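You operate a simulated robot arm through the tools that you are given. There is no shell and no other tool.

Carry out the task below with a simulated robot arm. There is one attempt and no reset: what you move stays moved.

Task
Tip the tray's carrot back into the open tub, wipe the tray's rim and restack it.
Fine: the tray is the one in the goods nest; empty it, spill hardly any; wipe it in the nest; it ends square on the tray stack, grip over grip; put the wipe back. What is to be rubbed or washed off counts as gone when no trace of it is left.

Only the result counts: the job must be done as asked and must still hold three seconds after the hand-in. Knocking over, shifting, dropping, spilling or breaking anything else fails it.

Robot
A 6-joint arm with a two-finger gripper, fixed in place. Base frame: the origin is at the foot of the arm, x ahead of it, y to its left, z up; the work surface is at about z = 0.74. Units: m, rad, N and s.
Its first joint turns from -2.897 to 2.897 rad. Payload 2.45 kg.
Tool frame: the origin (TCP) lies between the finger pads and is the grasp point; the fingertips stand 0.02 m ahead of it; z points along the fingers, y is the line along which they close. Largest opening 0.14 m; the body of the gripper starts 0.168 m behind the TCP.
Orientation is that of the tool frame in the base frame, as [roll, pitch, yaw] about the fixed x, y, z axes, in that order (R = Rz(yaw) Ry(pitch) Rx(roll)). With the fingers straight down and closing along the base's y, the tool's x points along the base's -x, its y along +y and its z along -z.

Tools
- The arm moves only by the tool drive_tool. Its argument "deltas" is a list of rows, each a list of 7 numbers: the shift along the tool's x, y, z in units of 250 mm (1.0 is 250 mm), then the turn, a rotation vector about the tool's x, y, z in units of 45 degrees (1.0 is 45 degrees), then the closure in counts, from 0 (fully open) to 255 (shut). In form: [[x, y, z, ax, ay, az, grip], ...]. A call has 1 to 20 rows; each row is the pose to reach, as a shift and turn from the pose commanded when the call began, along the tool's axes at that moment. A call with a number of a shift or a turn outside -1 to 1 is refused whole. Each row takes 0.2 s and may step no farther than 0.05 m and 0.15 rad from the row before; otherwise, or with a gripper value out of range, the whole call is refused. Where a pose cannot be reached the arm comes as near as it can. A force on the tool above 40 N (or 10 N above the force at the start of the call, whichever is more), or a blocked arm, ends the call early, and 0.2 s more pass. The fingers move at their own pace (about 0.045 m/s each) and stop on an object; they squeeze with about 29 N. The grip force told is the motor's: it shows also when the fingers shut on nothing. Time passes only in rows, and 0.2 s behind the last, so rows that repeat a pose let the fingers close. The reply holds the time, the measured pose of the TCP, the force on the tool along the base axes, the opening and the grip force, in the units named above and with some noise, with the torque about the TCP (base axes, N m) and any sound that the robot's microphone picked up, and new pictures: "views" is both (left out), scene, wrist or none.
- Cameras (640 x 400 px; columns grow to the right, rows downward): "scene" is fixed at [0.2201, 0.6501, 1.3566]; the picture's right is [-0.34, -0.94, 0.00], its down [-0.41, 0.15, -0.90] and it looks along [0.85, -0.31, -0.43] (base axes); focal length 312 px, centre (320, 200). "wrist" rides on the gripper at [0.078, 0.011, -0.209] in the tool frame; the picture's right is [-0.14, 0.99, 0.00], its down [-0.92, -0.13, -0.37] and it looks along [-0.37, -0.05, 0.93] (tool axes); focal length 280 px, centre (320, 200). There is no depth. A picture from a camera that has moved, and an enlarged one, comes with that camera's place and axes in the base frame and with its lens.
- enlarge(camera, box): a new picture of the part [left, top, right, bottom] of that camera's present view, enlarged. The clock stands still meanwhile.
- sign_off(): hands the job in; it is judged then, once.

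Places have to be worked out from the pictures, the camera data and where the tool is seen. Open the gripper and draw the arm clear of the work before you hand the job in, unless the task says otherwise.

The tools are called after "Call:" by a JSON object that holds its "name" and its "arguments". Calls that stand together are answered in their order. drive_tool: Moves the arm, as the interface text tells. Its arguments: {"type":"object","properties":{"deltas":{"type":"array"},"views":{"type":"string","enum":["both","scene","wrist","none"]}},"required":["deltas"]} The other tools are called the same way: enlarge (camera, box) takes an enlarged picture of a part of a camera's view; sign_off () hands the job in.

At the start:

```text
time: 0.0
eef_pos: [0.8054, 0.2663, 1.1911]
tcp_rot: [3.141, -0.001, -3.141]
force: [-1.1, -0.9, 0.8]
ft_torque: [0.01, 0.0, 0.01]
width: 0.14
gripper_force: 0.1
```

scene: 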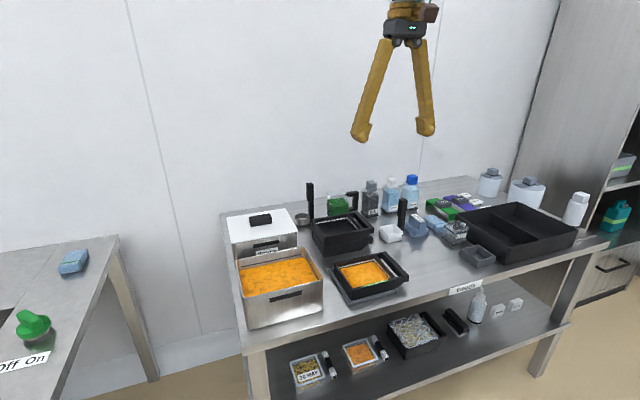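
wrist: 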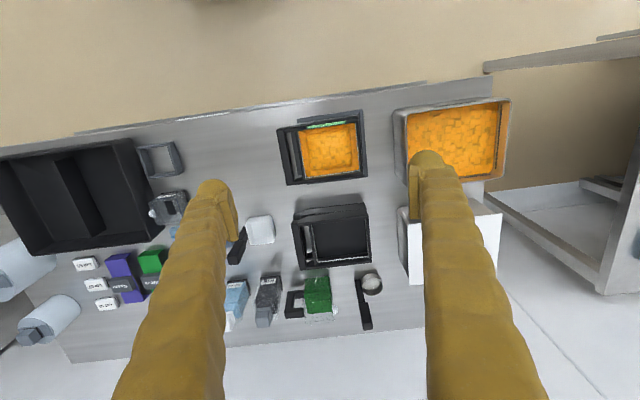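

I start by looking closely at both views to identify the tub, the goods nest, the tray stack and the wipe before moving anything.

Call:
{"name": "enlarge", "arguments": {"camera": "scene", "box": [220, 170, 420, 330]}}

Call:
{"name": "enlarge", "arguments": {"camera": "scene", "box": [380, 160, 620, 310]}}

Call:
{"name": "enlarge", "arguments": {"camera": "wrist", "box": [220, 80, 420, 220]}}

Call:
{"name": "enlarge", "arguments": {"camera": "wrist", "box": [220, 180, 420, 340]}}

Call:
{"name": "enlarge", "arguments": {"camera": "wrist", "box": [0, 120, 260, 340]}}

Call:
{"name": "enlarge", "arguments": {"camera": "scene", "box": [270, 290, 540, 400]}}

```text
2.50 times, centred on (320, 250) of scene
camera zoom: at [0.2201, 0.6501, 1.3566], right [-0.34, -0.94, 0.0], down [-0.41, 0.15, -0.9], along [0.85, -0.31, -0.43], focal length 781 px, centre (320, 75)
```

zoom: 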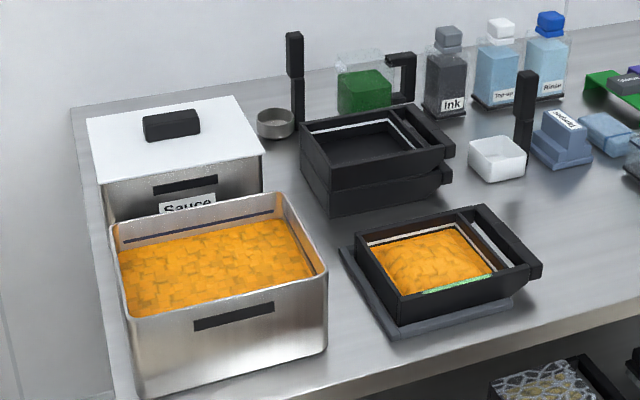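

```text
2.67 times, centred on (500, 235) of scene
camera zoom: at [0.2201, 0.6501, 1.3566], right [-0.34, -0.94, 0.0], down [-0.41, 0.15, -0.9], along [0.85, -0.31, -0.43], focal length 833 px, centre (-160, 107)
```

zoom: 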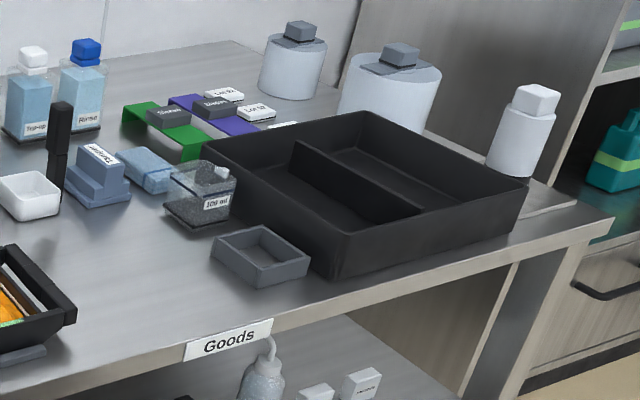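

```text
2.86 times, centred on (320, 150) of wrist
camera zoom: at [0.7249, 0.2751, 1.3996], right [0.14, 0.99, 0.0], down [0.92, -0.13, 0.37], along [0.37, -0.05, -0.93], focal length 801 px, centre (320, 343)
```

zoom: 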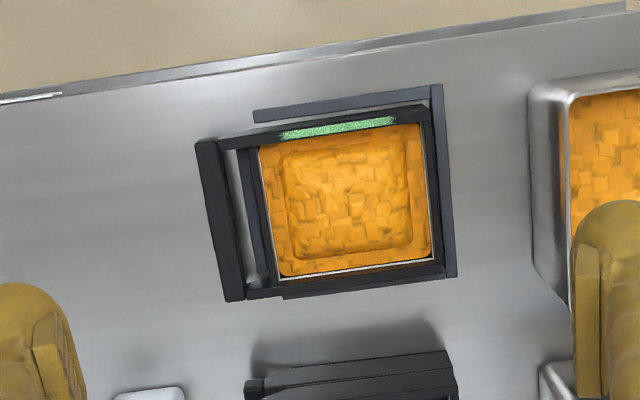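

```text
2.50 times, centred on (320, 260) of wrist
camera zoom: at [0.7249, 0.2751, 1.3996], right [0.14, 0.99, 0.0], down [0.92, -0.13, 0.37], along [0.37, -0.05, -0.93], focal length 701 px, centre (320, 50)
```

zoom: 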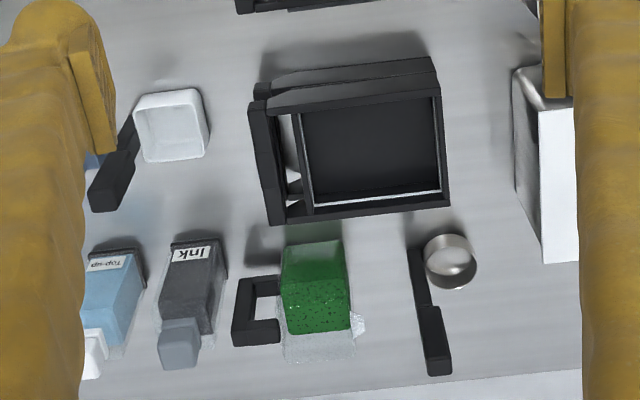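

```text
1.82 times, centred on (130, 230) of wrist
camera zoom: at [0.7249, 0.2751, 1.3996], right [0.14, 0.99, 0.0], down [0.92, -0.13, 0.37], along [0.37, -0.05, -0.93], focal length 510 px, centre (666, 146)
```

zoom: 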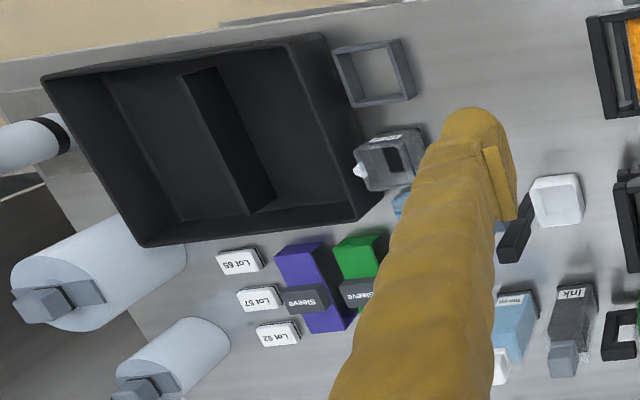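

```text
2.37 times, centred on (405, 345) of scene
camera zoom: at [0.2201, 0.6501, 1.3566], right [-0.34, -0.94, 0.0], down [-0.41, 0.15, -0.9], along [0.85, -0.31, -0.43], focal length 740 px, centre (118, -144)
```

zoom: 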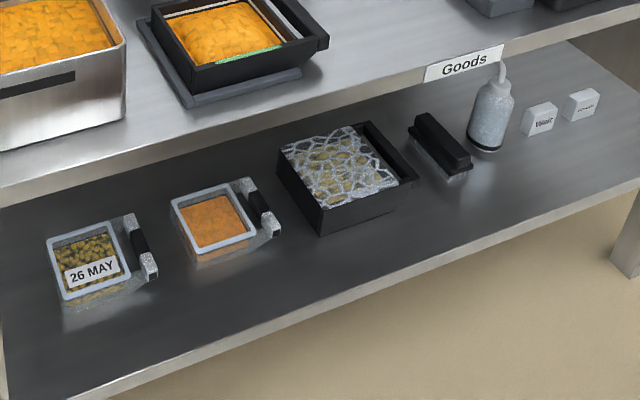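

I need finer detail on the candidates for the wipe and on the labels, so I zoom further into those.

Call:
{"name": "enlarge", "arguments": {"camera": "scene", "box": [375, 185, 475, 255]}}

Call:
{"name": "enlarge", "arguments": {"camera": "scene", "box": [440, 230, 520, 300]}}

Call:
{"name": "enlarge", "arguments": {"camera": "scene", "box": [320, 245, 420, 310]}}

Call:
{"name": "enlarge", "arguments": {"camera": "scene", "box": [0, 230, 130, 380]}}

Call:
{"name": "enlarge", "arguments": {"camera": "scene", "box": [295, 175, 385, 255]}}

Call:
{"name": "enlarge", "arguments": {"camera": "scene", "box": [220, 200, 330, 330]}}

```text
5.71 times, centred on (425, 220) of scene
camera zoom: at [0.2201, 0.6501, 1.3566], right [-0.34, -0.94, 0.0], down [-0.41, 0.15, -0.9], along [0.85, -0.31, -0.43], focal length 1785 px, centre (-280, 86)
```

zoom: 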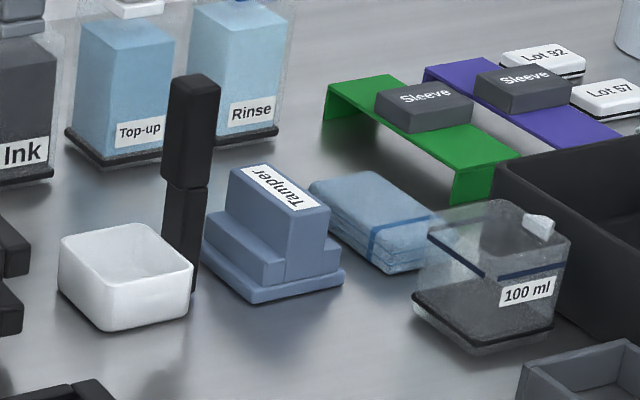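

```text
5.71 times, centred on (480, 265) of scene
camera zoom: at [0.2201, 0.6501, 1.3566], right [-0.34, -0.94, 0.0], down [-0.41, 0.15, -0.9], along [0.85, -0.31, -0.43], focal length 1785 px, centre (-594, -171)
```

zoom: 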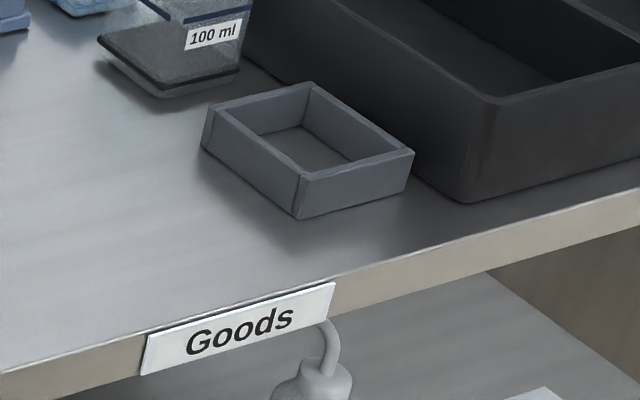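

```text
6.15 times, centred on (370, 278) of scene
camera zoom: at [0.2201, 0.6501, 1.3566], right [-0.34, -0.94, 0.0], down [-0.41, 0.15, -0.9], along [0.85, -0.31, -0.43], focal length 1922 px, centre (12, -277)
```

zoom: 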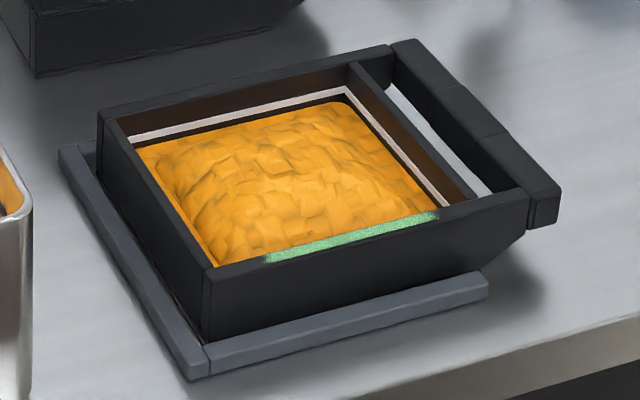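

```text
2.67 times, centred on (65, 305) of scene
camera zoom: at [0.2201, 0.6501, 1.3566], right [-0.34, -0.94, 0.0], down [-0.41, 0.15, -0.9], along [0.85, -0.31, -0.43], focal length 833 px, centre (1000, -80)
```

zoom: 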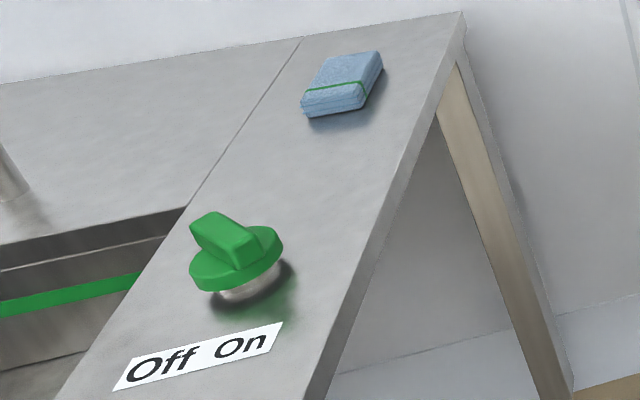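

```text
5.00 times, centred on (340, 215) of scene
camera zoom: at [0.2201, 0.6501, 1.3566], right [-0.34, -0.94, 0.0], down [-0.41, 0.15, -0.9], along [0.85, -0.31, -0.43], focal length 1562 px, centre (220, 125)
```

zoom: 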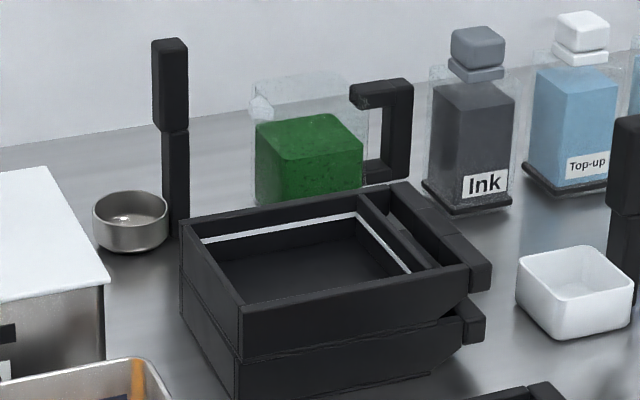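

```text
3.08 times, centred on (275, 265) of scene
camera zoom: at [0.2201, 0.6501, 1.3566], right [-0.34, -0.94, 0.0], down [-0.41, 0.15, -0.9], along [0.85, -0.31, -0.43], focal length 961 px, centre (458, 0)
```

zoom: 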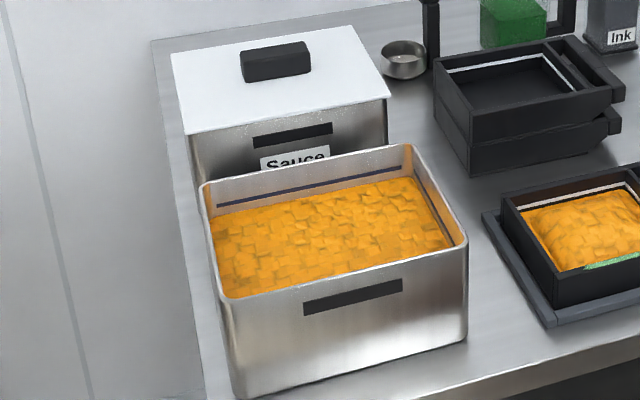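

The tray with carrot sits in a grey L-shaped nest around (0.85, 0.27), with a green smear on its near rim. The open tub is at about (0.87, 0.52), the stack at about (1.06, 0.26), and the blue-banded folded wipe is next to the tamper. I move lower over the nest to look at the grip bar.

Call:
{"name": "drive_tool", "arguments": {"deltas": [[0.036, -0.02, 0.152, 0, 0, 0, 0], [0.072, -0.04, 0.304, 0, 0, 0, 0], [0.108, -0.06, 0.456, 0, 0, 0, 0], [0.144, -0.08, 0.608, 0, 0, 0, 0], [0.18, -0.105, 0.76, 0, 0, 0, 0]], "views": "both"}}

```text
time: 1.2
eef_pos: [0.76, 0.2394, 1.0016]
tcp_rot: [3.141, 0.002, -3.141]
force: [0.0, -0.3, -0.2]
ft_torque: [0.01, 0.0, -0.01]
width: 0.14
gripper_force: 0.1
camera wrist: at [0.6797, 0.2493, 1.2098], right [0.14, 0.99, 0.0], down [0.92, -0.13, 0.37], along [0.37, -0.05, -0.93], focal length 280 px, centre (320, 200)
```

scene: 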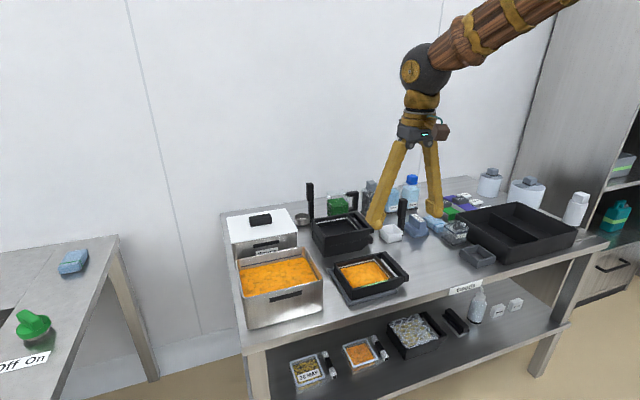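
wrist: 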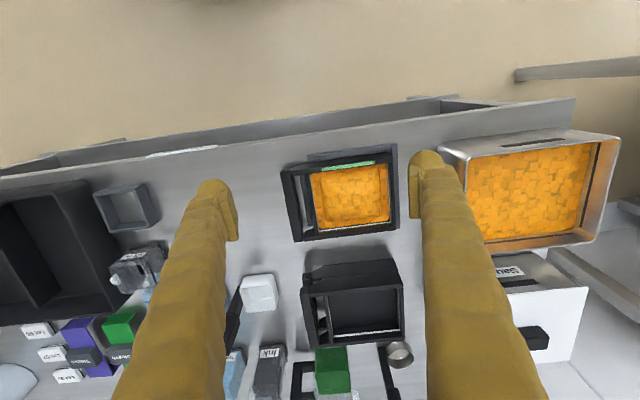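

The tray lies between the fingers in this view, so I zoom in on it and the stack.

Call:
{"name": "enlarge", "arguments": {"camera": "wrist", "box": [270, 140, 410, 250]}}

Call:
{"name": "enlarge", "arguments": {"camera": "wrist", "box": [290, 240, 430, 360]}}

Call:
{"name": "enlarge", "arguments": {"camera": "wrist", "box": [430, 110, 630, 260]}}

```text
3.64 times, centred on (340, 195) of wrist
camera zoom: at [0.6797, 0.2493, 1.2098], right [0.14, 0.99, 0.0], down [0.92, -0.13, 0.37], along [0.37, -0.05, -0.93], focal length 1020 px, centre (247, 218)
```

zoom: 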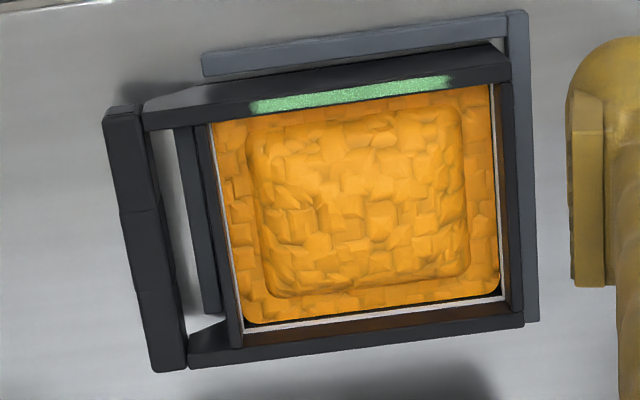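

```text
3.33 times, centred on (360, 300) of wrist
camera zoom: at [0.6797, 0.2493, 1.2098], right [0.14, 0.99, 0.0], down [0.92, -0.13, 0.37], along [0.37, -0.05, -0.93], focal length 935 px, centre (187, -133)
```

zoom: 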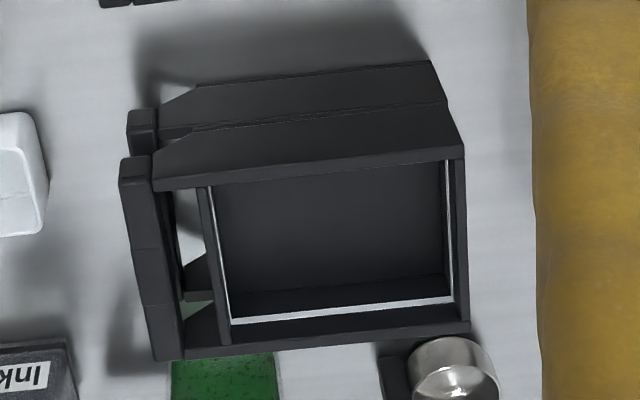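

```text
2.67 times, centred on (530, 185) of wrist
camera zoom: at [0.6797, 0.2493, 1.2098], right [0.14, 0.99, 0.0], down [0.92, -0.13, 0.37], along [0.37, -0.05, -0.93], focal length 748 px, centre (-240, 240)
```

zoom: 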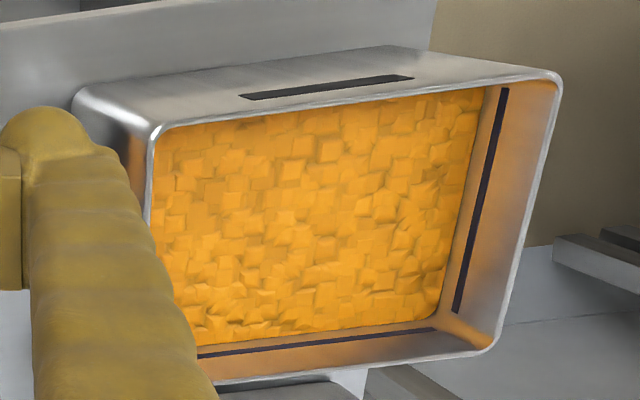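

The tray rim is at z≈0.782. The grip bar runs along x at y≈0.172–0.188, with about 2 cm between it and the tray wall, and the stack looks offset from the nest by about +0.207 m in x. The stack is past the tool-down reach, so I pitch the tool 45° forward and narrow the fingers as a rehearsal in free air.

Call:
{"name": "drive_tool", "arguments": {"deltas": [[0, -0.04, 0, 0, -0.1667, 0, 211], [0, -0.08, 0, 0, -0.3333, 0, 211], [0, -0.12, 0, 0, -0.5, 0, 211], [0, -0.16, 0, 0, -0.6667, 0, 211], [0, -0.2, 0, 0, -0.8333, 0, 211], [0, -0.2376, 0, 0, -1.0, 0, 211]], "views": "both"}}

```text
time: 2.6
eef_pos: [0.7568, 0.1797, 0.9994]
tcp_rot: [3.134, 0.726, 3.112]
force: [1.4, -0.1, 1.4]
ft_torque: [-0.03, 0.23, 0.03]
width: 0.0239
gripper_force: 0.1
out of reach, approached as far as the arm can: row 6
camera wrist: at [0.5598, 0.1938, 1.1032], right [0.13, 0.99, 0.1], down [0.44, -0.14, 0.89], along [0.89, -0.07, -0.45], focal length 280 px, centre (320, 200)
```

scene: 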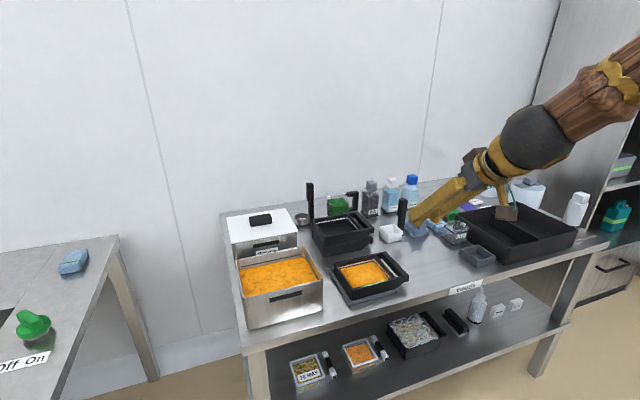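
wrist: 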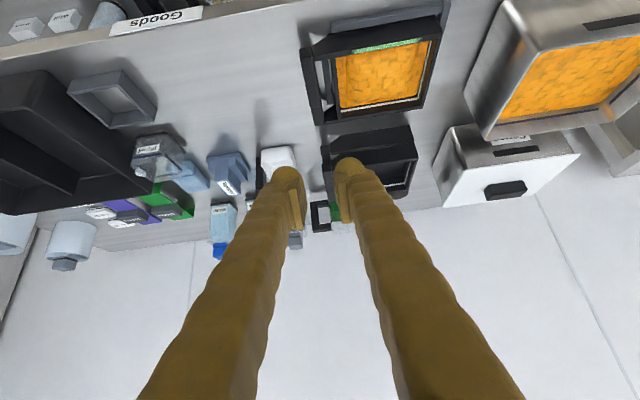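

The pitch stopped at about 41.6° this close in, so some joint limit applies here. I now carry the rehearsal forward over the stack at a safe height, to see what tilt can be reached out there.

Call:
{"name": "drive_tool", "arguments": {"deltas": [[-0.1, 0, 0.14, 0, 0, 0, 211], [-0.2, 0, 0.28, 0, 0, 0, 211], [-0.3, 0, 0.42, 0, 0, 0, 211], [-0.4, 0, 0.56, 0, 0, 0, 211], [-0.5, 0, 0.7, 0, 0, 0, 211], [-0.6, 0, 0.84, 0, 0, 0, 211], [-0.7, 0, 0.98, 0, 0, 0, 211]], "views": "both"}}

```text
time: 4.2
eef_pos: [1.0535, 0.1769, 0.9357]
tcp_rot: [-3.128, 0.734, -3.141]
force: [0.0, 0.6, -0.1]
ft_torque: [-0.02, 0.06, -0.04]
width: 0.0241
gripper_force: 0.0
camera wrist: at [0.8545, 0.1893, 1.0392], right [0.11, 0.99, 0.08], down [0.44, -0.12, 0.89], along [0.89, -0.06, -0.45], focal length 280 px, centre (320, 200)
```

scene: 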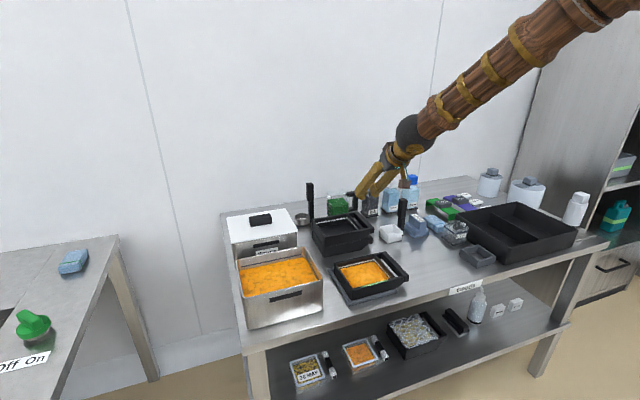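
wrist: 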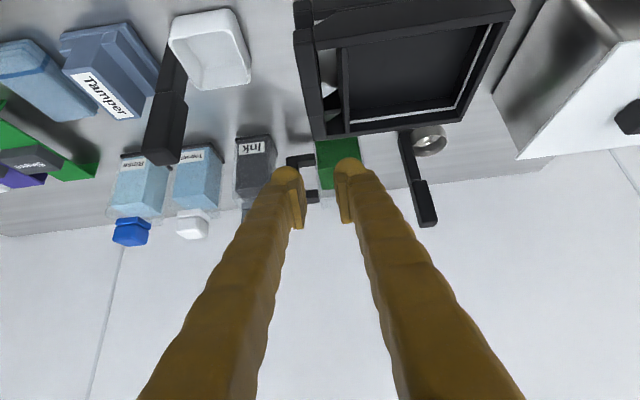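

The stack pose is reachable at a 42° pitch (1.0535, 0.177, 0.936 measured). I zoom on the stack from here to pin down its position.

Call:
{"name": "enlarge", "arguments": {"camera": "wrist", "box": [280, 0, 530, 156]}}

Call:
{"name": "enlarge", "arguments": {"camera": "wrist", "box": [0, 0, 260, 180]}}

```text
2.56 times, centred on (405, 78) of wrist
camera zoom: at [0.8545, 0.1893, 1.0392], right [0.11, 0.99, 0.08], down [0.44, -0.12, 0.89], along [0.89, -0.06, -0.45], focal length 718 px, centre (102, 512)
```

zoom: 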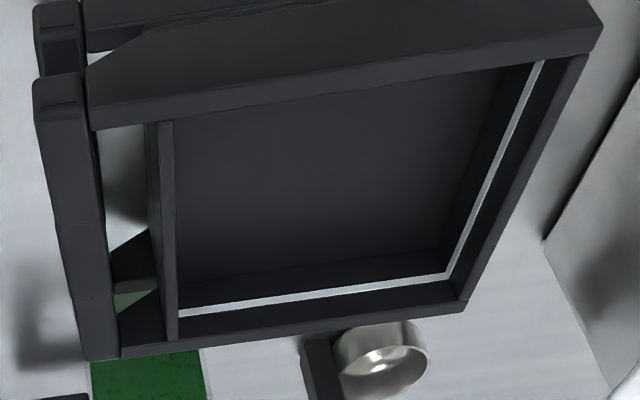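

```text
2.22 times, centred on (130, 90) of wrist
camera zoom: at [0.8545, 0.1893, 1.0392], right [0.11, 0.99, 0.08], down [0.44, -0.12, 0.89], along [0.89, -0.06, -0.45], focal length 623 px, centre (742, 444)
```

zoom: 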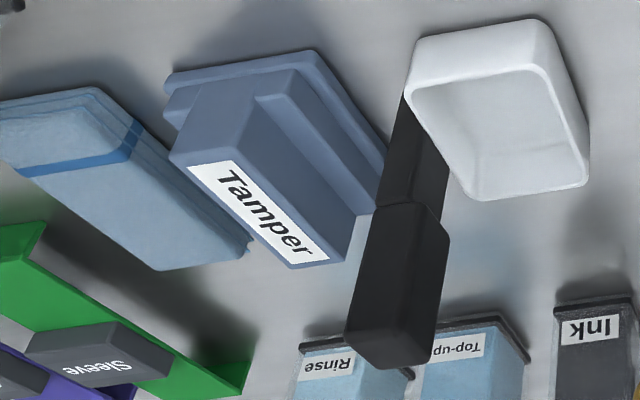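

The stack bar spans about x 1.00–1.125, y 0.170–0.187 with its top near z≈0.82, and the nest bar about x 0.796–0.919 with its top near 0.786. I go back and hover above the nest's bar with the same pitch, to check the finger alignment with the gap.

Call:
{"name": "drive_tool", "arguments": {"deltas": [[0.152, 0.003, -0.066, 0, 0, 0, 211], [0.304, 0.006, -0.132, 0, 0, 0, 211], [0.456, 0.009, -0.198, 0, 0, 0, 211], [0.608, 0.012, -0.264, 0, 0, 0, 211], [0.761, 0.0145, -0.328, 0, 0, 0, 211], [0.761, 0.0145, -0.328, 0, 0, 0, 211]], "views": "both"}}

```text
time: 5.6
eef_pos: [0.8566, 0.1815, 0.8699]
tcp_rot: [-3.127, 0.733, 3.141]
force: [0.1, 0.3, 0.9]
ft_torque: [-0.02, 0.01, -0.01]
width: 0.0242
gripper_force: 0.0
camera wrist: at [0.6572, 0.1942, 0.9727], right [0.11, 0.99, 0.08], down [0.44, -0.12, 0.89], along [0.89, -0.06, -0.45], focal length 280 px, centre (320, 200)
```

scene: 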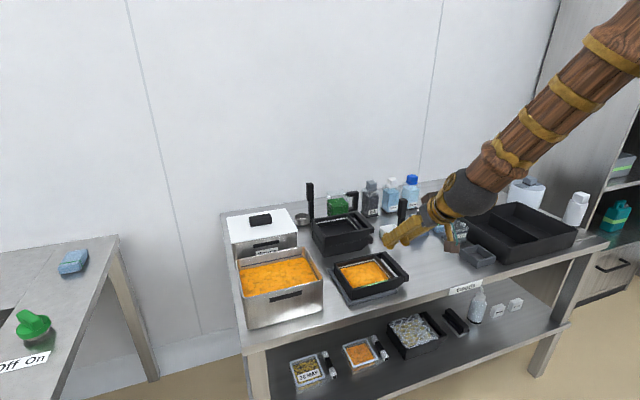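
wrist: 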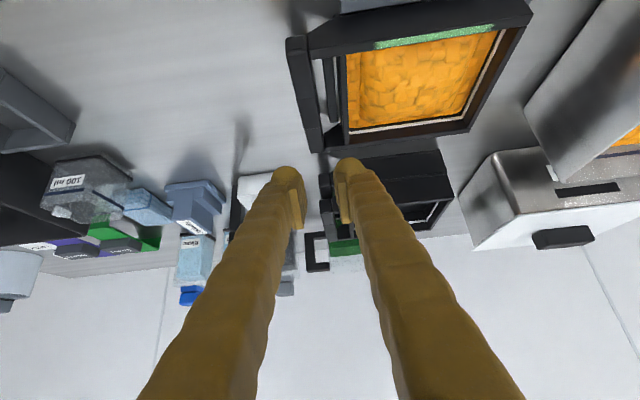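

The TCP hovers over the bar; there is a slight roll error of about 0.015 rad that I will correct. First I zoom on the bar from here to fix its y-position.

Call:
{"name": "enlarge", "arguments": {"camera": "wrist", "box": [270, 0, 430, 170]}}

Call:
{"name": "enlarge", "arguments": {"camera": "scene", "box": [330, 220, 450, 300]}}

```text
2.35 times, centred on (350, 85) of wrist
camera zoom: at [0.6572, 0.1942, 0.9727], right [0.11, 0.99, 0.08], down [0.44, -0.12, 0.89], along [0.89, -0.06, -0.45], focal length 660 px, centre (249, 471)
```

zoom: 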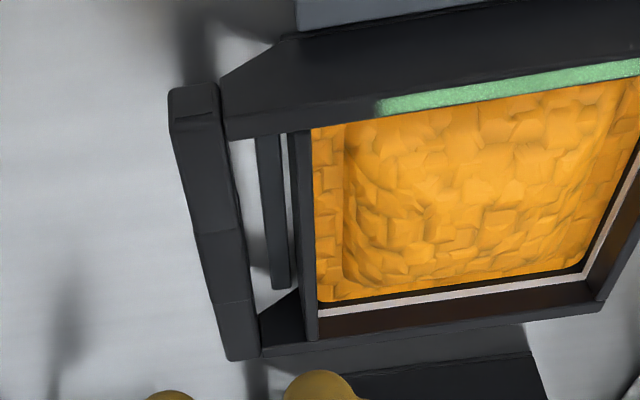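

```text
5.00 times, centred on (390, 260) of scene
camera zoom: at [0.2201, 0.6501, 1.3566], right [-0.34, -0.94, 0.0], down [-0.41, 0.15, -0.9], along [0.85, -0.31, -0.43], focal length 1562 px, centre (-30, -100)
```

zoom: 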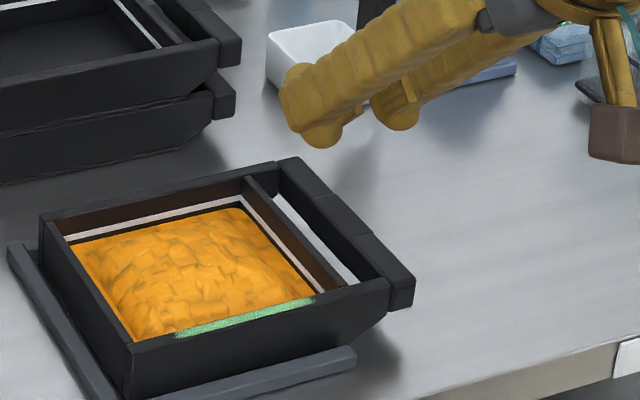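

From this view the bar spans y≈0.171–0.187 (centre ≈0.179) and x≈0.79–0.92, with the tray wall at y≥0.207. I straighten the roll, set the pitch to about 40°, narrow the fingers to about 2 cm and come down to z 0.83 above the bar.

Call:
{"name": "drive_tool", "arguments": {"deltas": [[0.03, -0.002, 0.027, -0.005, 0.01, 0, 218], [0.06, -0.004, 0.053, -0.01, 0.02, 0, 218], [0.09, -0.006, 0.08, -0.014, 0.03, 0, 218], [0.1207, -0.0084, 0.1066, -0.0186, 0.042, 0, 218], [0.1207, -0.0084, 0.1066, -0.0186, 0.042, 0, 218]], "views": "both"}}

```text
time: 6.8
eef_pos: [0.8521, 0.1789, 0.8292]
tcp_rot: [3.141, 0.7, -3.141]
force: [0.7, 0.5, 0.0]
ft_torque: [-0.02, -0.02, 0.03]
width: 0.0203
gripper_force: 0.1
camera wrist: at [0.6567, 0.1882, 0.9387], right [0.1, 0.99, 0.09], down [0.47, -0.13, 0.87], along [0.88, -0.05, -0.48], focal length 280 px, centre (320, 200)
```

scene: 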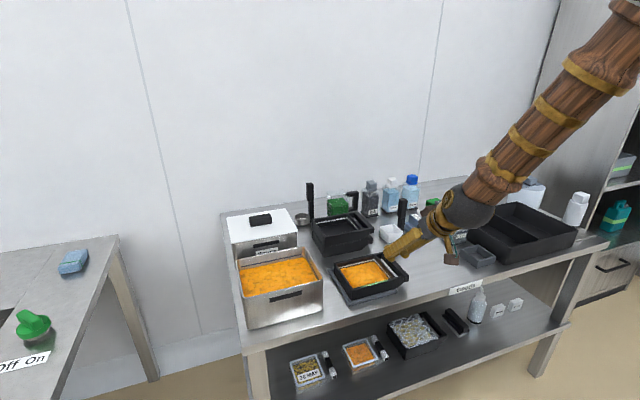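
wrist: 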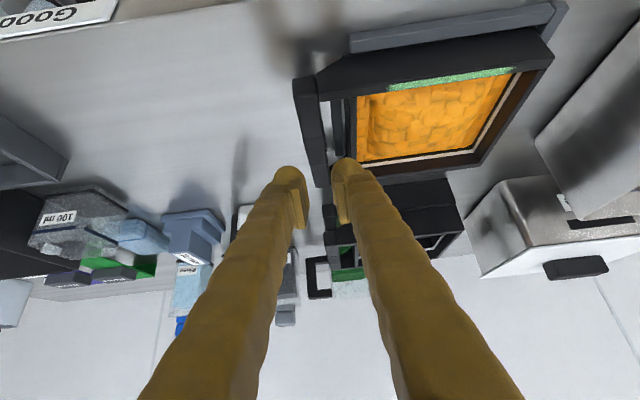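

Pose is (0.852, 0.179, 0.829) with a clean orientation. I zoom in around the fingertips and the bar before going down.

Call:
{"name": "enlarge", "arguments": {"camera": "wrist", "box": [260, 60, 400, 230]}}

Call:
{"name": "enlarge", "arguments": {"camera": "scene", "box": [340, 230, 440, 300]}}

```text
2.35 times, centred on (330, 145) of wrist
camera zoom: at [0.6567, 0.1882, 0.9387], right [0.1, 0.99, 0.09], down [0.47, -0.13, 0.87], along [0.88, -0.05, -0.48], focal length 660 px, centre (296, 329)
```

zoom: 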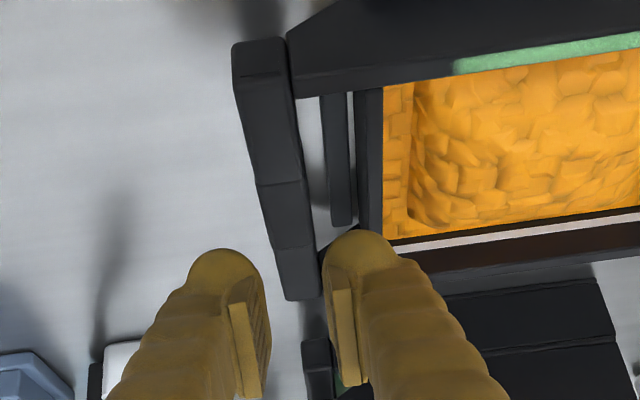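

```text
5.71 times, centred on (390, 265) of scene
camera zoom: at [0.2201, 0.6501, 1.3566], right [-0.34, -0.94, 0.0], down [-0.41, 0.15, -0.9], along [0.85, -0.31, -0.43], focal length 1785 px, centre (-80, -171)
```

zoom: 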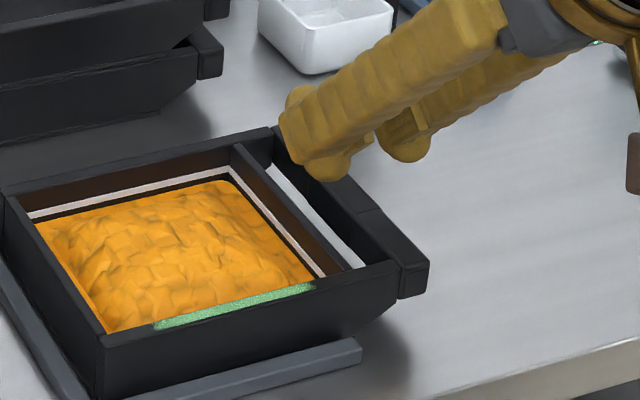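

The inner finger looks lined up with the gap between the bar and the tray wall. I lower slowly to z 0.79, watching the force, before going to grasp height.

Call:
{"name": "drive_tool", "arguments": {"deltas": [[0.025, 0, 0.03, 0, 0, 0, 218], [0.05, 0, 0.06, 0, 0, 0, 218], [0.065, 0, 0.077, 0, 0, 0, 218], [0.08, 0, 0.095, 0, 0, 0, 218], [0.09, 0, 0.107, 0, 0, 0, 218], [0.1005, 0, 0.1193, 0, 0, 0, 218]], "views": "both"}}

Call:
{"name": "enlarge", "arguments": {"camera": "wrist", "box": [260, 60, 400, 230]}}

Call:
{"name": "enlarge", "arguments": {"camera": "scene", "box": [340, 230, 440, 300]}}

```text
time: 8.1
eef_pos: [0.8552, 0.1789, 0.7979]
tcp_rot: [3.14, 0.707, 3.141]
force: [-0.5, 0.9, 9.4]
ft_torque: [0.29, 0.05, 0.02]
width: 0.0203
gripper_force: 0.0
stopped in row 6: the force on the tool passed its limit at 48 N (the readings are from after the stop); the commanded pose is now the measured one
camera wrist: at [0.6581, 0.1884, 0.905], right [0.1, 0.99, 0.09], down [0.46, -0.13, 0.88], along [0.88, -0.05, -0.47], focal length 280 px, centre (320, 200)
```

scene: 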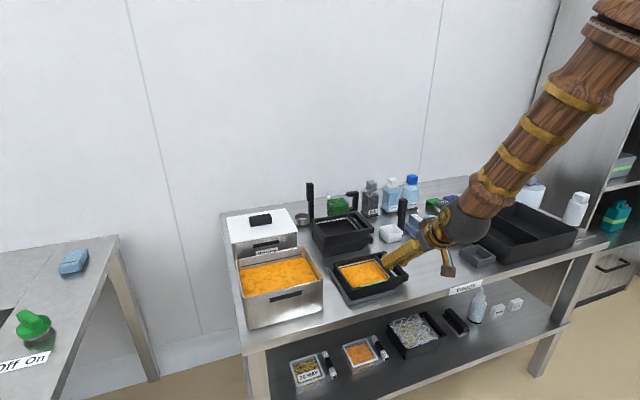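
wrist: 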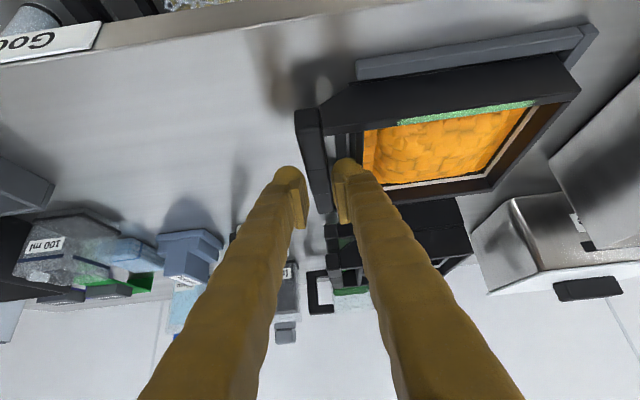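

```text
2.35 times, centred on (330, 145) of wrist
camera zoom: at [0.6581, 0.1884, 0.905], right [0.1, 0.99, 0.09], down [0.46, -0.13, 0.88], along [0.88, -0.05, -0.47], focal length 660 px, centre (296, 329)
```

zoom: 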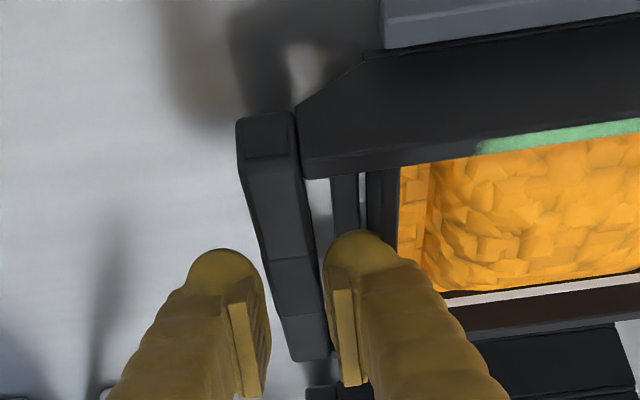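

```text
5.71 times, centred on (390, 265) of scene
camera zoom: at [0.2201, 0.6501, 1.3566], right [-0.34, -0.94, 0.0], down [-0.41, 0.15, -0.9], along [0.85, -0.31, -0.43], focal length 1785 px, centre (-80, -171)
```

zoom: 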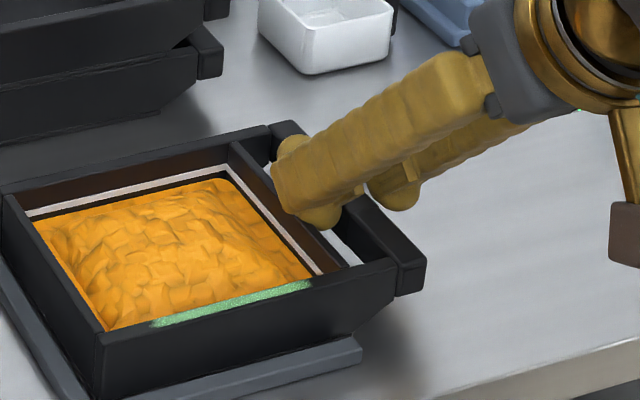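

The descent stopped at z≈0.795 with an upward push. The torque puts the contact about 3 cm to the +y side, which suggests the thick outside of the inner finger is sitting on the tray wall. I hold still for one row to get a clean static reading.

Call:
{"name": "drive_tool", "arguments": {"deltas": [[0, 0, 0, 0, 0, 0, 218], [0, 0, 0, 0, 0, 0, 218]], "views": "none"}}

Call:
{"name": "enlarge", "arguments": {"camera": "wrist", "box": [300, 130, 380, 190]}}

Call:
{"name": "enlarge", "arguments": {"camera": "scene", "box": [370, 240, 430, 280]}}

```text
time: 8.7
eef_pos: [0.8531, 0.1795, 0.7964]
tcp_rot: [3.139, 0.706, 3.138]
force: [3.5, -1.4, 16.8]
ft_torque: [0.53, 0.02, -0.06]
width: 0.0203
gripper_force: 0.0
```

```text
6.67 times, centred on (340, 160) of wrist
camera zoom: at [0.658, 0.1885, 0.9049], right [0.1, 0.99, 0.09], down [0.46, -0.13, 0.88], along [0.88, -0.05, -0.47], focal length 1869 px, centre (187, 467)
```

zoom: 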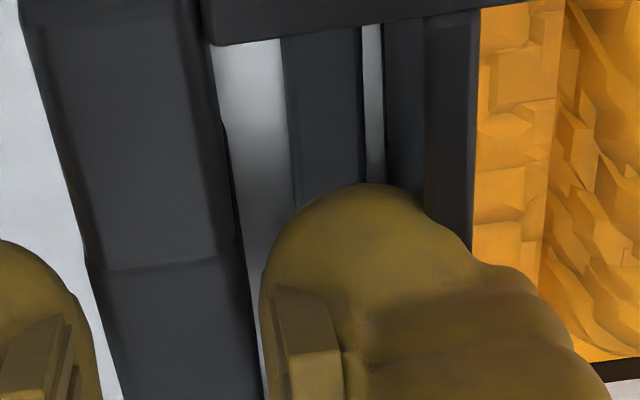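

```text
10.00 times, centred on (400, 260) of scene
camera zoom: at [0.2201, 0.6501, 1.3566], right [-0.34, -0.94, 0.0], down [-0.41, 0.15, -0.9], along [0.85, -0.31, -0.43], focal length 3123 px, centre (-480, -400)
```

zoom: 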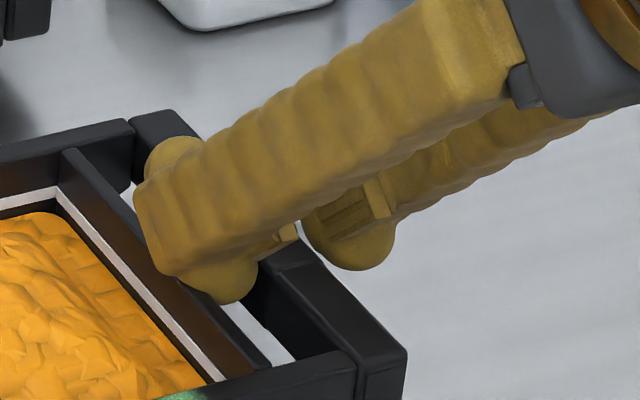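

The static contact is 16.8 N at about +0.032 m in y from the TCP, so it is the outside of the inner finger resting on the wall top. I lift off, narrow to about 18 mm, shift 1 mm toward −y and probe again gently to see whether the finger fits the gap.

Call:
{"name": "drive_tool", "arguments": {"deltas": [[-0.03, 0, -0.036, 0, 0, 0, 218], [-0.05, -0.004, -0.06, 0.0, 0.008, 0, 222], [-0.05, -0.004, -0.06, 0.0, 0.008, 0, 222]], "views": "none"}}

```text
time: 9.5
eef_pos: [0.8547, 0.1781, 0.815]
tcp_rot: [3.141, 0.698, -3.141]
force: [0.3, -0.4, 0.1]
ft_torque: [-0.01, -0.01, -0.02]
width: 0.0182
gripper_force: 0.2
```

Clear of contact at z 0.815. I descend again slowly with the narrower opening, centred on y≈0.1787.

Call:
{"name": "drive_tool", "arguments": {"deltas": [[0.013, 0.0024, 0.0153, 0, 0, 0, 222], [0.026, 0.0024, 0.0306, 0, 0, 0, 222], [0.0386, 0.0024, 0.0459, 0, 0, 0, 222], [0.0464, 0.0024, 0.055, 0, 0, 0, 222]], "views": "none"}}

```text
time: 10.5
eef_pos: [0.8544, 0.1791, 0.7967]
tcp_rot: [3.137, 0.699, -3.141]
force: [0.2, 0.1, 0.0]
ft_torque: [-0.01, -0.02, 0.01]
width: 0.0181
gripper_force: 0.1
```

No contact yet at z 0.797, so I continue down in 2 mm steps.

Call:
{"name": "drive_tool", "arguments": {"deltas": [[0.0052, 0, 0.0061, 0, 0, 0, 222], [0.0103, 0, 0.0122, 0, 0, 0, 222], [0.0155, 0, 0.0184, 0, 0, 0, 222]], "views": "none"}}

```text
time: 11.2
eef_pos: [0.8549, 0.1783, 0.7968]
tcp_rot: [3.137, 0.707, -3.141]
force: [-0.2, 0.1, 8.5]
ft_torque: [0.31, 0.01, 0.01]
width: 0.0184
gripper_force: 0.2
stopped in row 3: the force on the tool passed its limit at 47 N (the readings are from after the stop); the commanded pose is now the measured one
```

The finger is clearly thicker than the gap allows (about 26 mm near the tip), so gripping the bar from above won't work with a loaded tray. I'll grip the tray across its near and far outer walls instead (about 0.125 m, under the 0.14 m opening), coming in from the −y side at 60° off vertical. First I lift off and undo the pitch.

Call:
{"name": "drive_tool", "arguments": {"deltas": [[-0.03, 0, -0.036, 0, 0, 0, 222], [-0.09, 0, -0.107, 0, 0.1, 0, 222], [-0.15, 0, -0.178, 0, 0.25, 0, 222], [-0.21, 0, -0.249, 0, 0.42, 0, 222], [-0.2577, 0, -0.306, 0, 0.58, 0, 222], [-0.2577, 0, -0.306, 0, 0.74, 0, 222], [-0.2577, 0, -0.306, 0, 0.9, 0, 222]], "views": "scene"}}

```text
time: 12.8
eef_pos: [0.8583, 0.1649, 0.8967]
tcp_rot: [-3.096, 0.003, -3.102]
force: [-1.9, 9.2, 0.2]
ft_torque: [-1.39, -0.39, -0.05]
width: 0.0181
gripper_force: 0.2
out of reach, approached as far as the arm can: row 3, 4
```

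scene: 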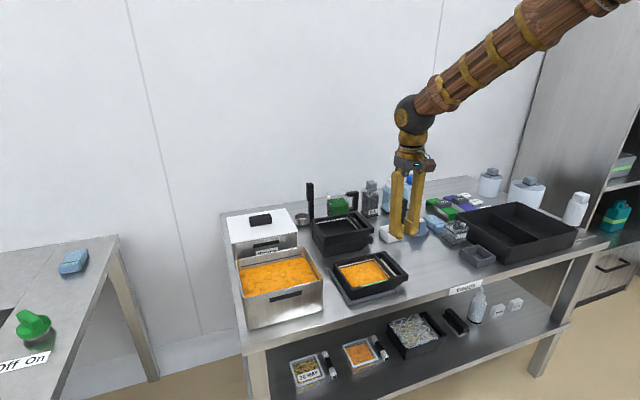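

Rows 3–4 met a wrist singularity and the readings look transient. I hold for a moment to let the arm settle and re-read the pose.

Call:
{"name": "drive_tool", "arguments": {"deltas": [[0, 0, 0, 0, 0, 0, 222], [0, 0, 0, 0, 0, 0, 222]], "views": "wrist"}}

```text
time: 13.4
eef_pos: [0.8545, 0.1787, 0.8957]
tcp_rot: [3.14, -0.004, -3.14]
force: [0.6, -0.8, 0.0]
ft_torque: [-0.01, 0.03, 0.0]
width: 0.0182
gripper_force: 0.0
camera wrist: at [0.7764, 0.1883, 1.1058], right [0.14, 0.99, 0.0], down [0.92, -0.13, 0.36], along [0.36, -0.05, -0.93], focal length 280 px, centre (320, 200)
```

wrist: 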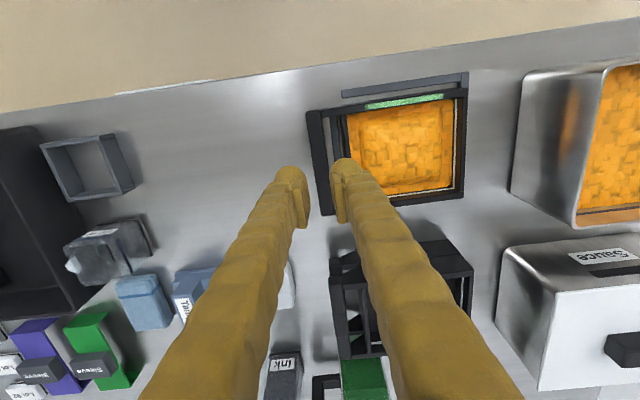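

Settled, tool vertical at (0.8545, 0.1787, 0.896). From here I measure the tray's near and far walls and the tub more precisely.

Call:
{"name": "enlarge", "arguments": {"camera": "wrist", "box": [300, 65, 480, 210]}}

Call:
{"name": "enlarge", "arguments": {"camera": "wrist", "box": [500, 50, 640, 250]}}

Call:
{"name": "enlarge", "arguments": {"camera": "wrist", "box": [40, 210, 240, 400]}}

```text
2.76 times, centred on (390, 138) of wrist
camera zoom: at [0.7764, 0.1883, 1.1058], right [0.14, 0.99, 0.0], down [0.92, -0.13, 0.36], along [0.36, -0.05, -0.93], focal length 774 px, centre (127, 372)
```

zoom: 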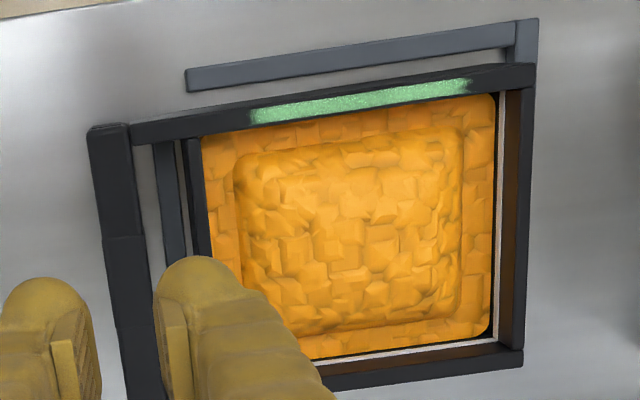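

```text
2.00 times, centred on (570, 150) of wrist
camera zoom: at [0.7764, 0.1883, 1.1058], right [0.14, 0.99, 0.0], down [0.92, -0.13, 0.36], along [0.36, -0.05, -0.93], focal length 561 px, centre (-180, 300)
```

zoom: 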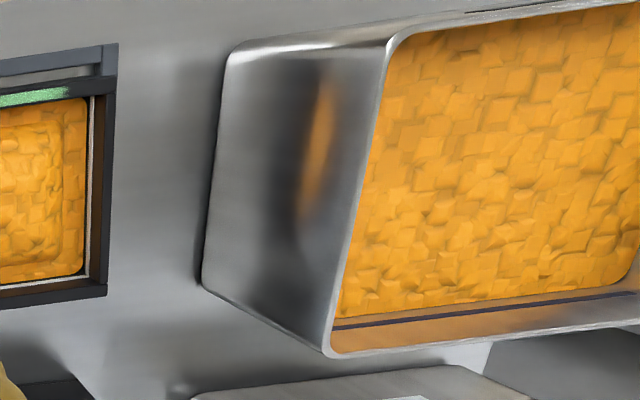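

```text
2.11 times, centred on (140, 305) of wrist
camera zoom: at [0.7764, 0.1883, 1.1058], right [0.14, 0.99, 0.0], down [0.92, -0.13, 0.36], along [0.36, -0.05, -0.93], focal length 590 px, centre (699, -21)
```

zoom: 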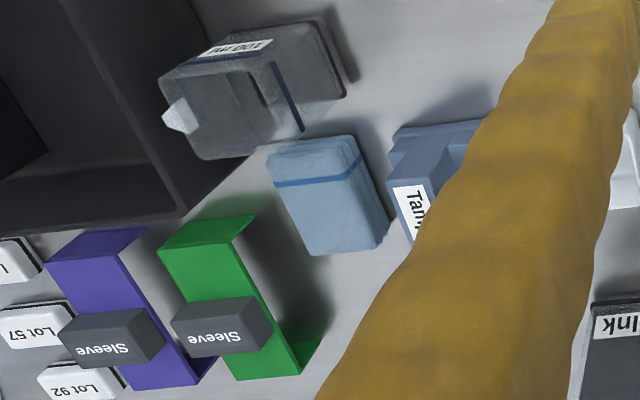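

The tray spans x≈0.799–0.925 (centre 0.862) and y≈0.169–0.346, and the wipe is near (1.048, −0.124). I now rotate the tool, in two calls, to close along x while pointing 60° off vertical toward +y, hovering above the tray.

Call:
{"name": "drive_tool", "arguments": {"deltas": [[-0.004, 0.045, -0.02, -0.065, 0.065, 0.1125, 222], [-0.008, 0.09, -0.04, -0.13, 0.13, 0.225, 222], [-0.012, 0.135, -0.06, -0.195, 0.195, 0.3375, 200], [-0.016, 0.18, -0.08, -0.26, 0.26, 0.45, 150], [-0.02, 0.225, -0.1, -0.325, 0.325, 0.5625, 100], [-0.024, 0.27, -0.12, -0.39, 0.39, 0.675, 50], [-0.028, 0.315, -0.12, -0.455, 0.455, 0.7875, 0], [-0.03, 0.36, -0.12, -0.52, 0.52, 0.9, 0], [-0.03, 0.36, -0.12, -0.52, 0.52, 0.9, 0]], "views": "scene"}}

```text
time: 15.4
eef_pos: [0.8631, 0.2699, 0.9255]
tcp_rot: [2.889, -0.517, 2.481]
force: [0.3, -0.5, 0.9]
ft_torque: [0.01, -0.03, -0.04]
width: 0.1402
gripper_force: 0.1
```

scene: 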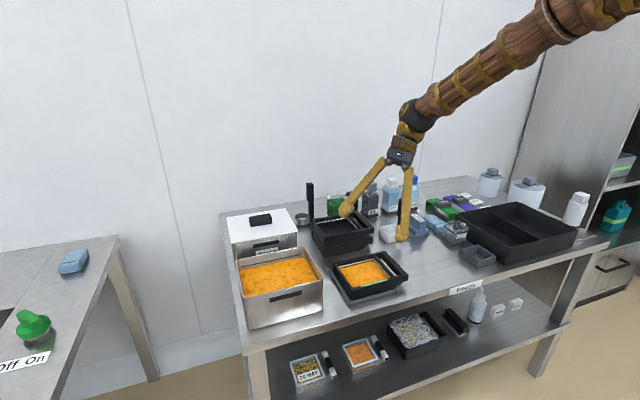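

Halfway through the rotation and tracking well. I apply the second half of it in place.

Call:
{"name": "drive_tool", "arguments": {"deltas": [[0, 0, 0, -0.065, 0.065, 0.1125, 0], [0, 0, 0, -0.13, 0.13, 0.225, 0], [0, 0, 0, -0.195, 0.195, 0.3375, 0], [0, 0, 0, -0.26, 0.26, 0.45, 0], [0, 0, 0, -0.325, 0.325, 0.5625, 0], [0, 0, 0, -0.39, 0.39, 0.675, 0], [0, 0, 0, -0.455, 0.455, 0.7875, 0], [0, 0, 0, -0.52, 0.52, 0.9, 0], [0, 0, 0, -0.52, 0.52, 0.9, 0]], "views": "both"}}

```text
time: 17.4
eef_pos: [0.862, 0.2691, 0.9259]
tcp_rot: [-3.132, -1.049, 1.56]
force: [0.1, 0.1, 0.6]
ft_torque: [0.03, 0.02, -0.01]
width: 0.1401
gripper_force: 0.1
camera wrist: at [0.8727, 0.1254, 1.0974], right [0.99, -0.07, -0.12], down [-0.13, -0.78, -0.62], along [-0.05, 0.63, -0.78], focal length 280 px, centre (320, 200)
```

scene: 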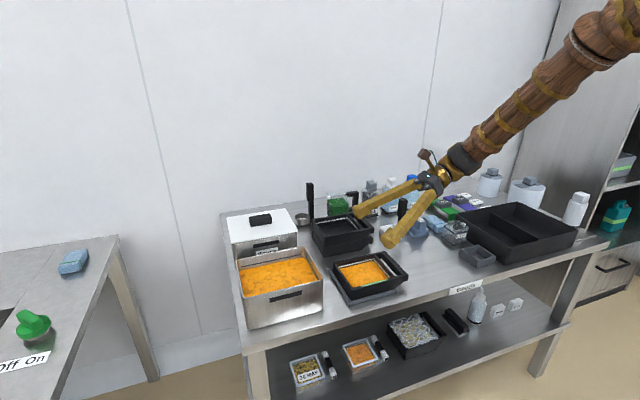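
wrist: 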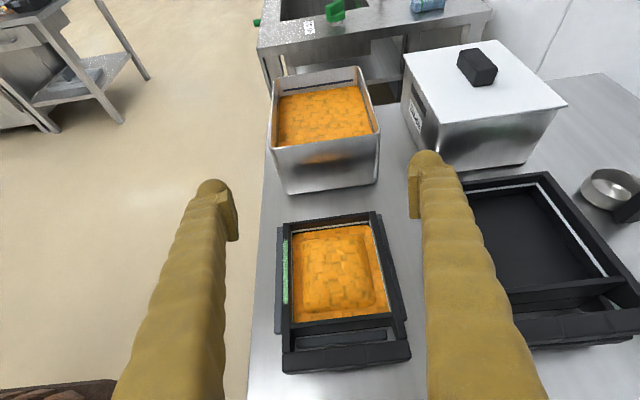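

Orientation is as planned (closing along x, 60° off vertical). I zoom on the tray from here to refine its x-centre against the fingers.

Call:
{"name": "enlarge", "arguments": {"camera": "wrist", "box": [250, 195, 430, 385]}}

Call:
{"name": "enlarge", "arguments": {"camera": "wrist", "box": [250, 50, 400, 210]}}

```text
2.11 times, centred on (340, 290) of wrist
camera zoom: at [0.8727, 0.1254, 1.0974], right [0.99, -0.07, -0.12], down [-0.13, -0.78, -0.62], along [-0.05, 0.63, -0.78], focal length 590 px, centre (278, 10)
```

zoom: 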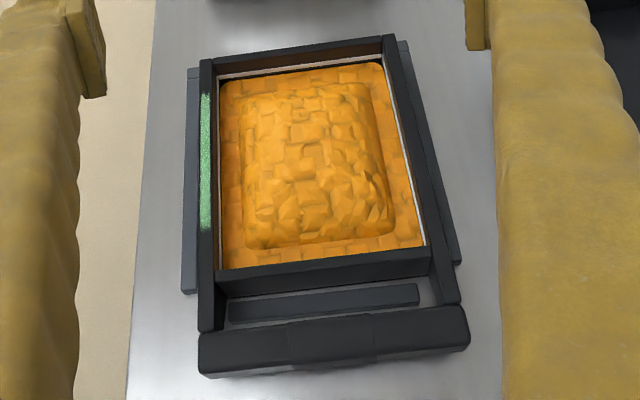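

```text
2.50 times, centred on (325, 130) of wrist
camera zoom: at [0.8727, 0.1254, 1.0974], right [0.99, -0.07, -0.12], down [-0.13, -0.78, -0.62], along [-0.05, 0.63, -0.78], focal length 701 px, centre (308, 375)
```

zoom: 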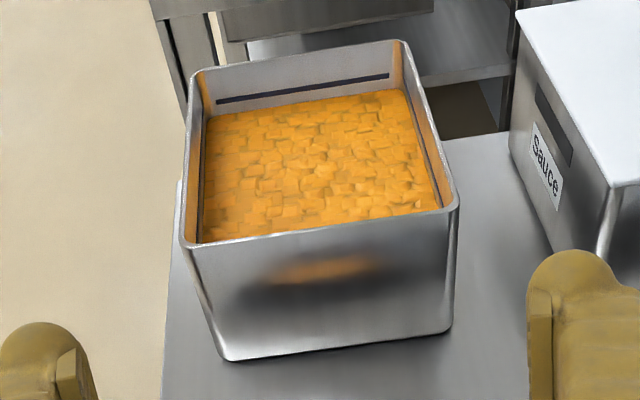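

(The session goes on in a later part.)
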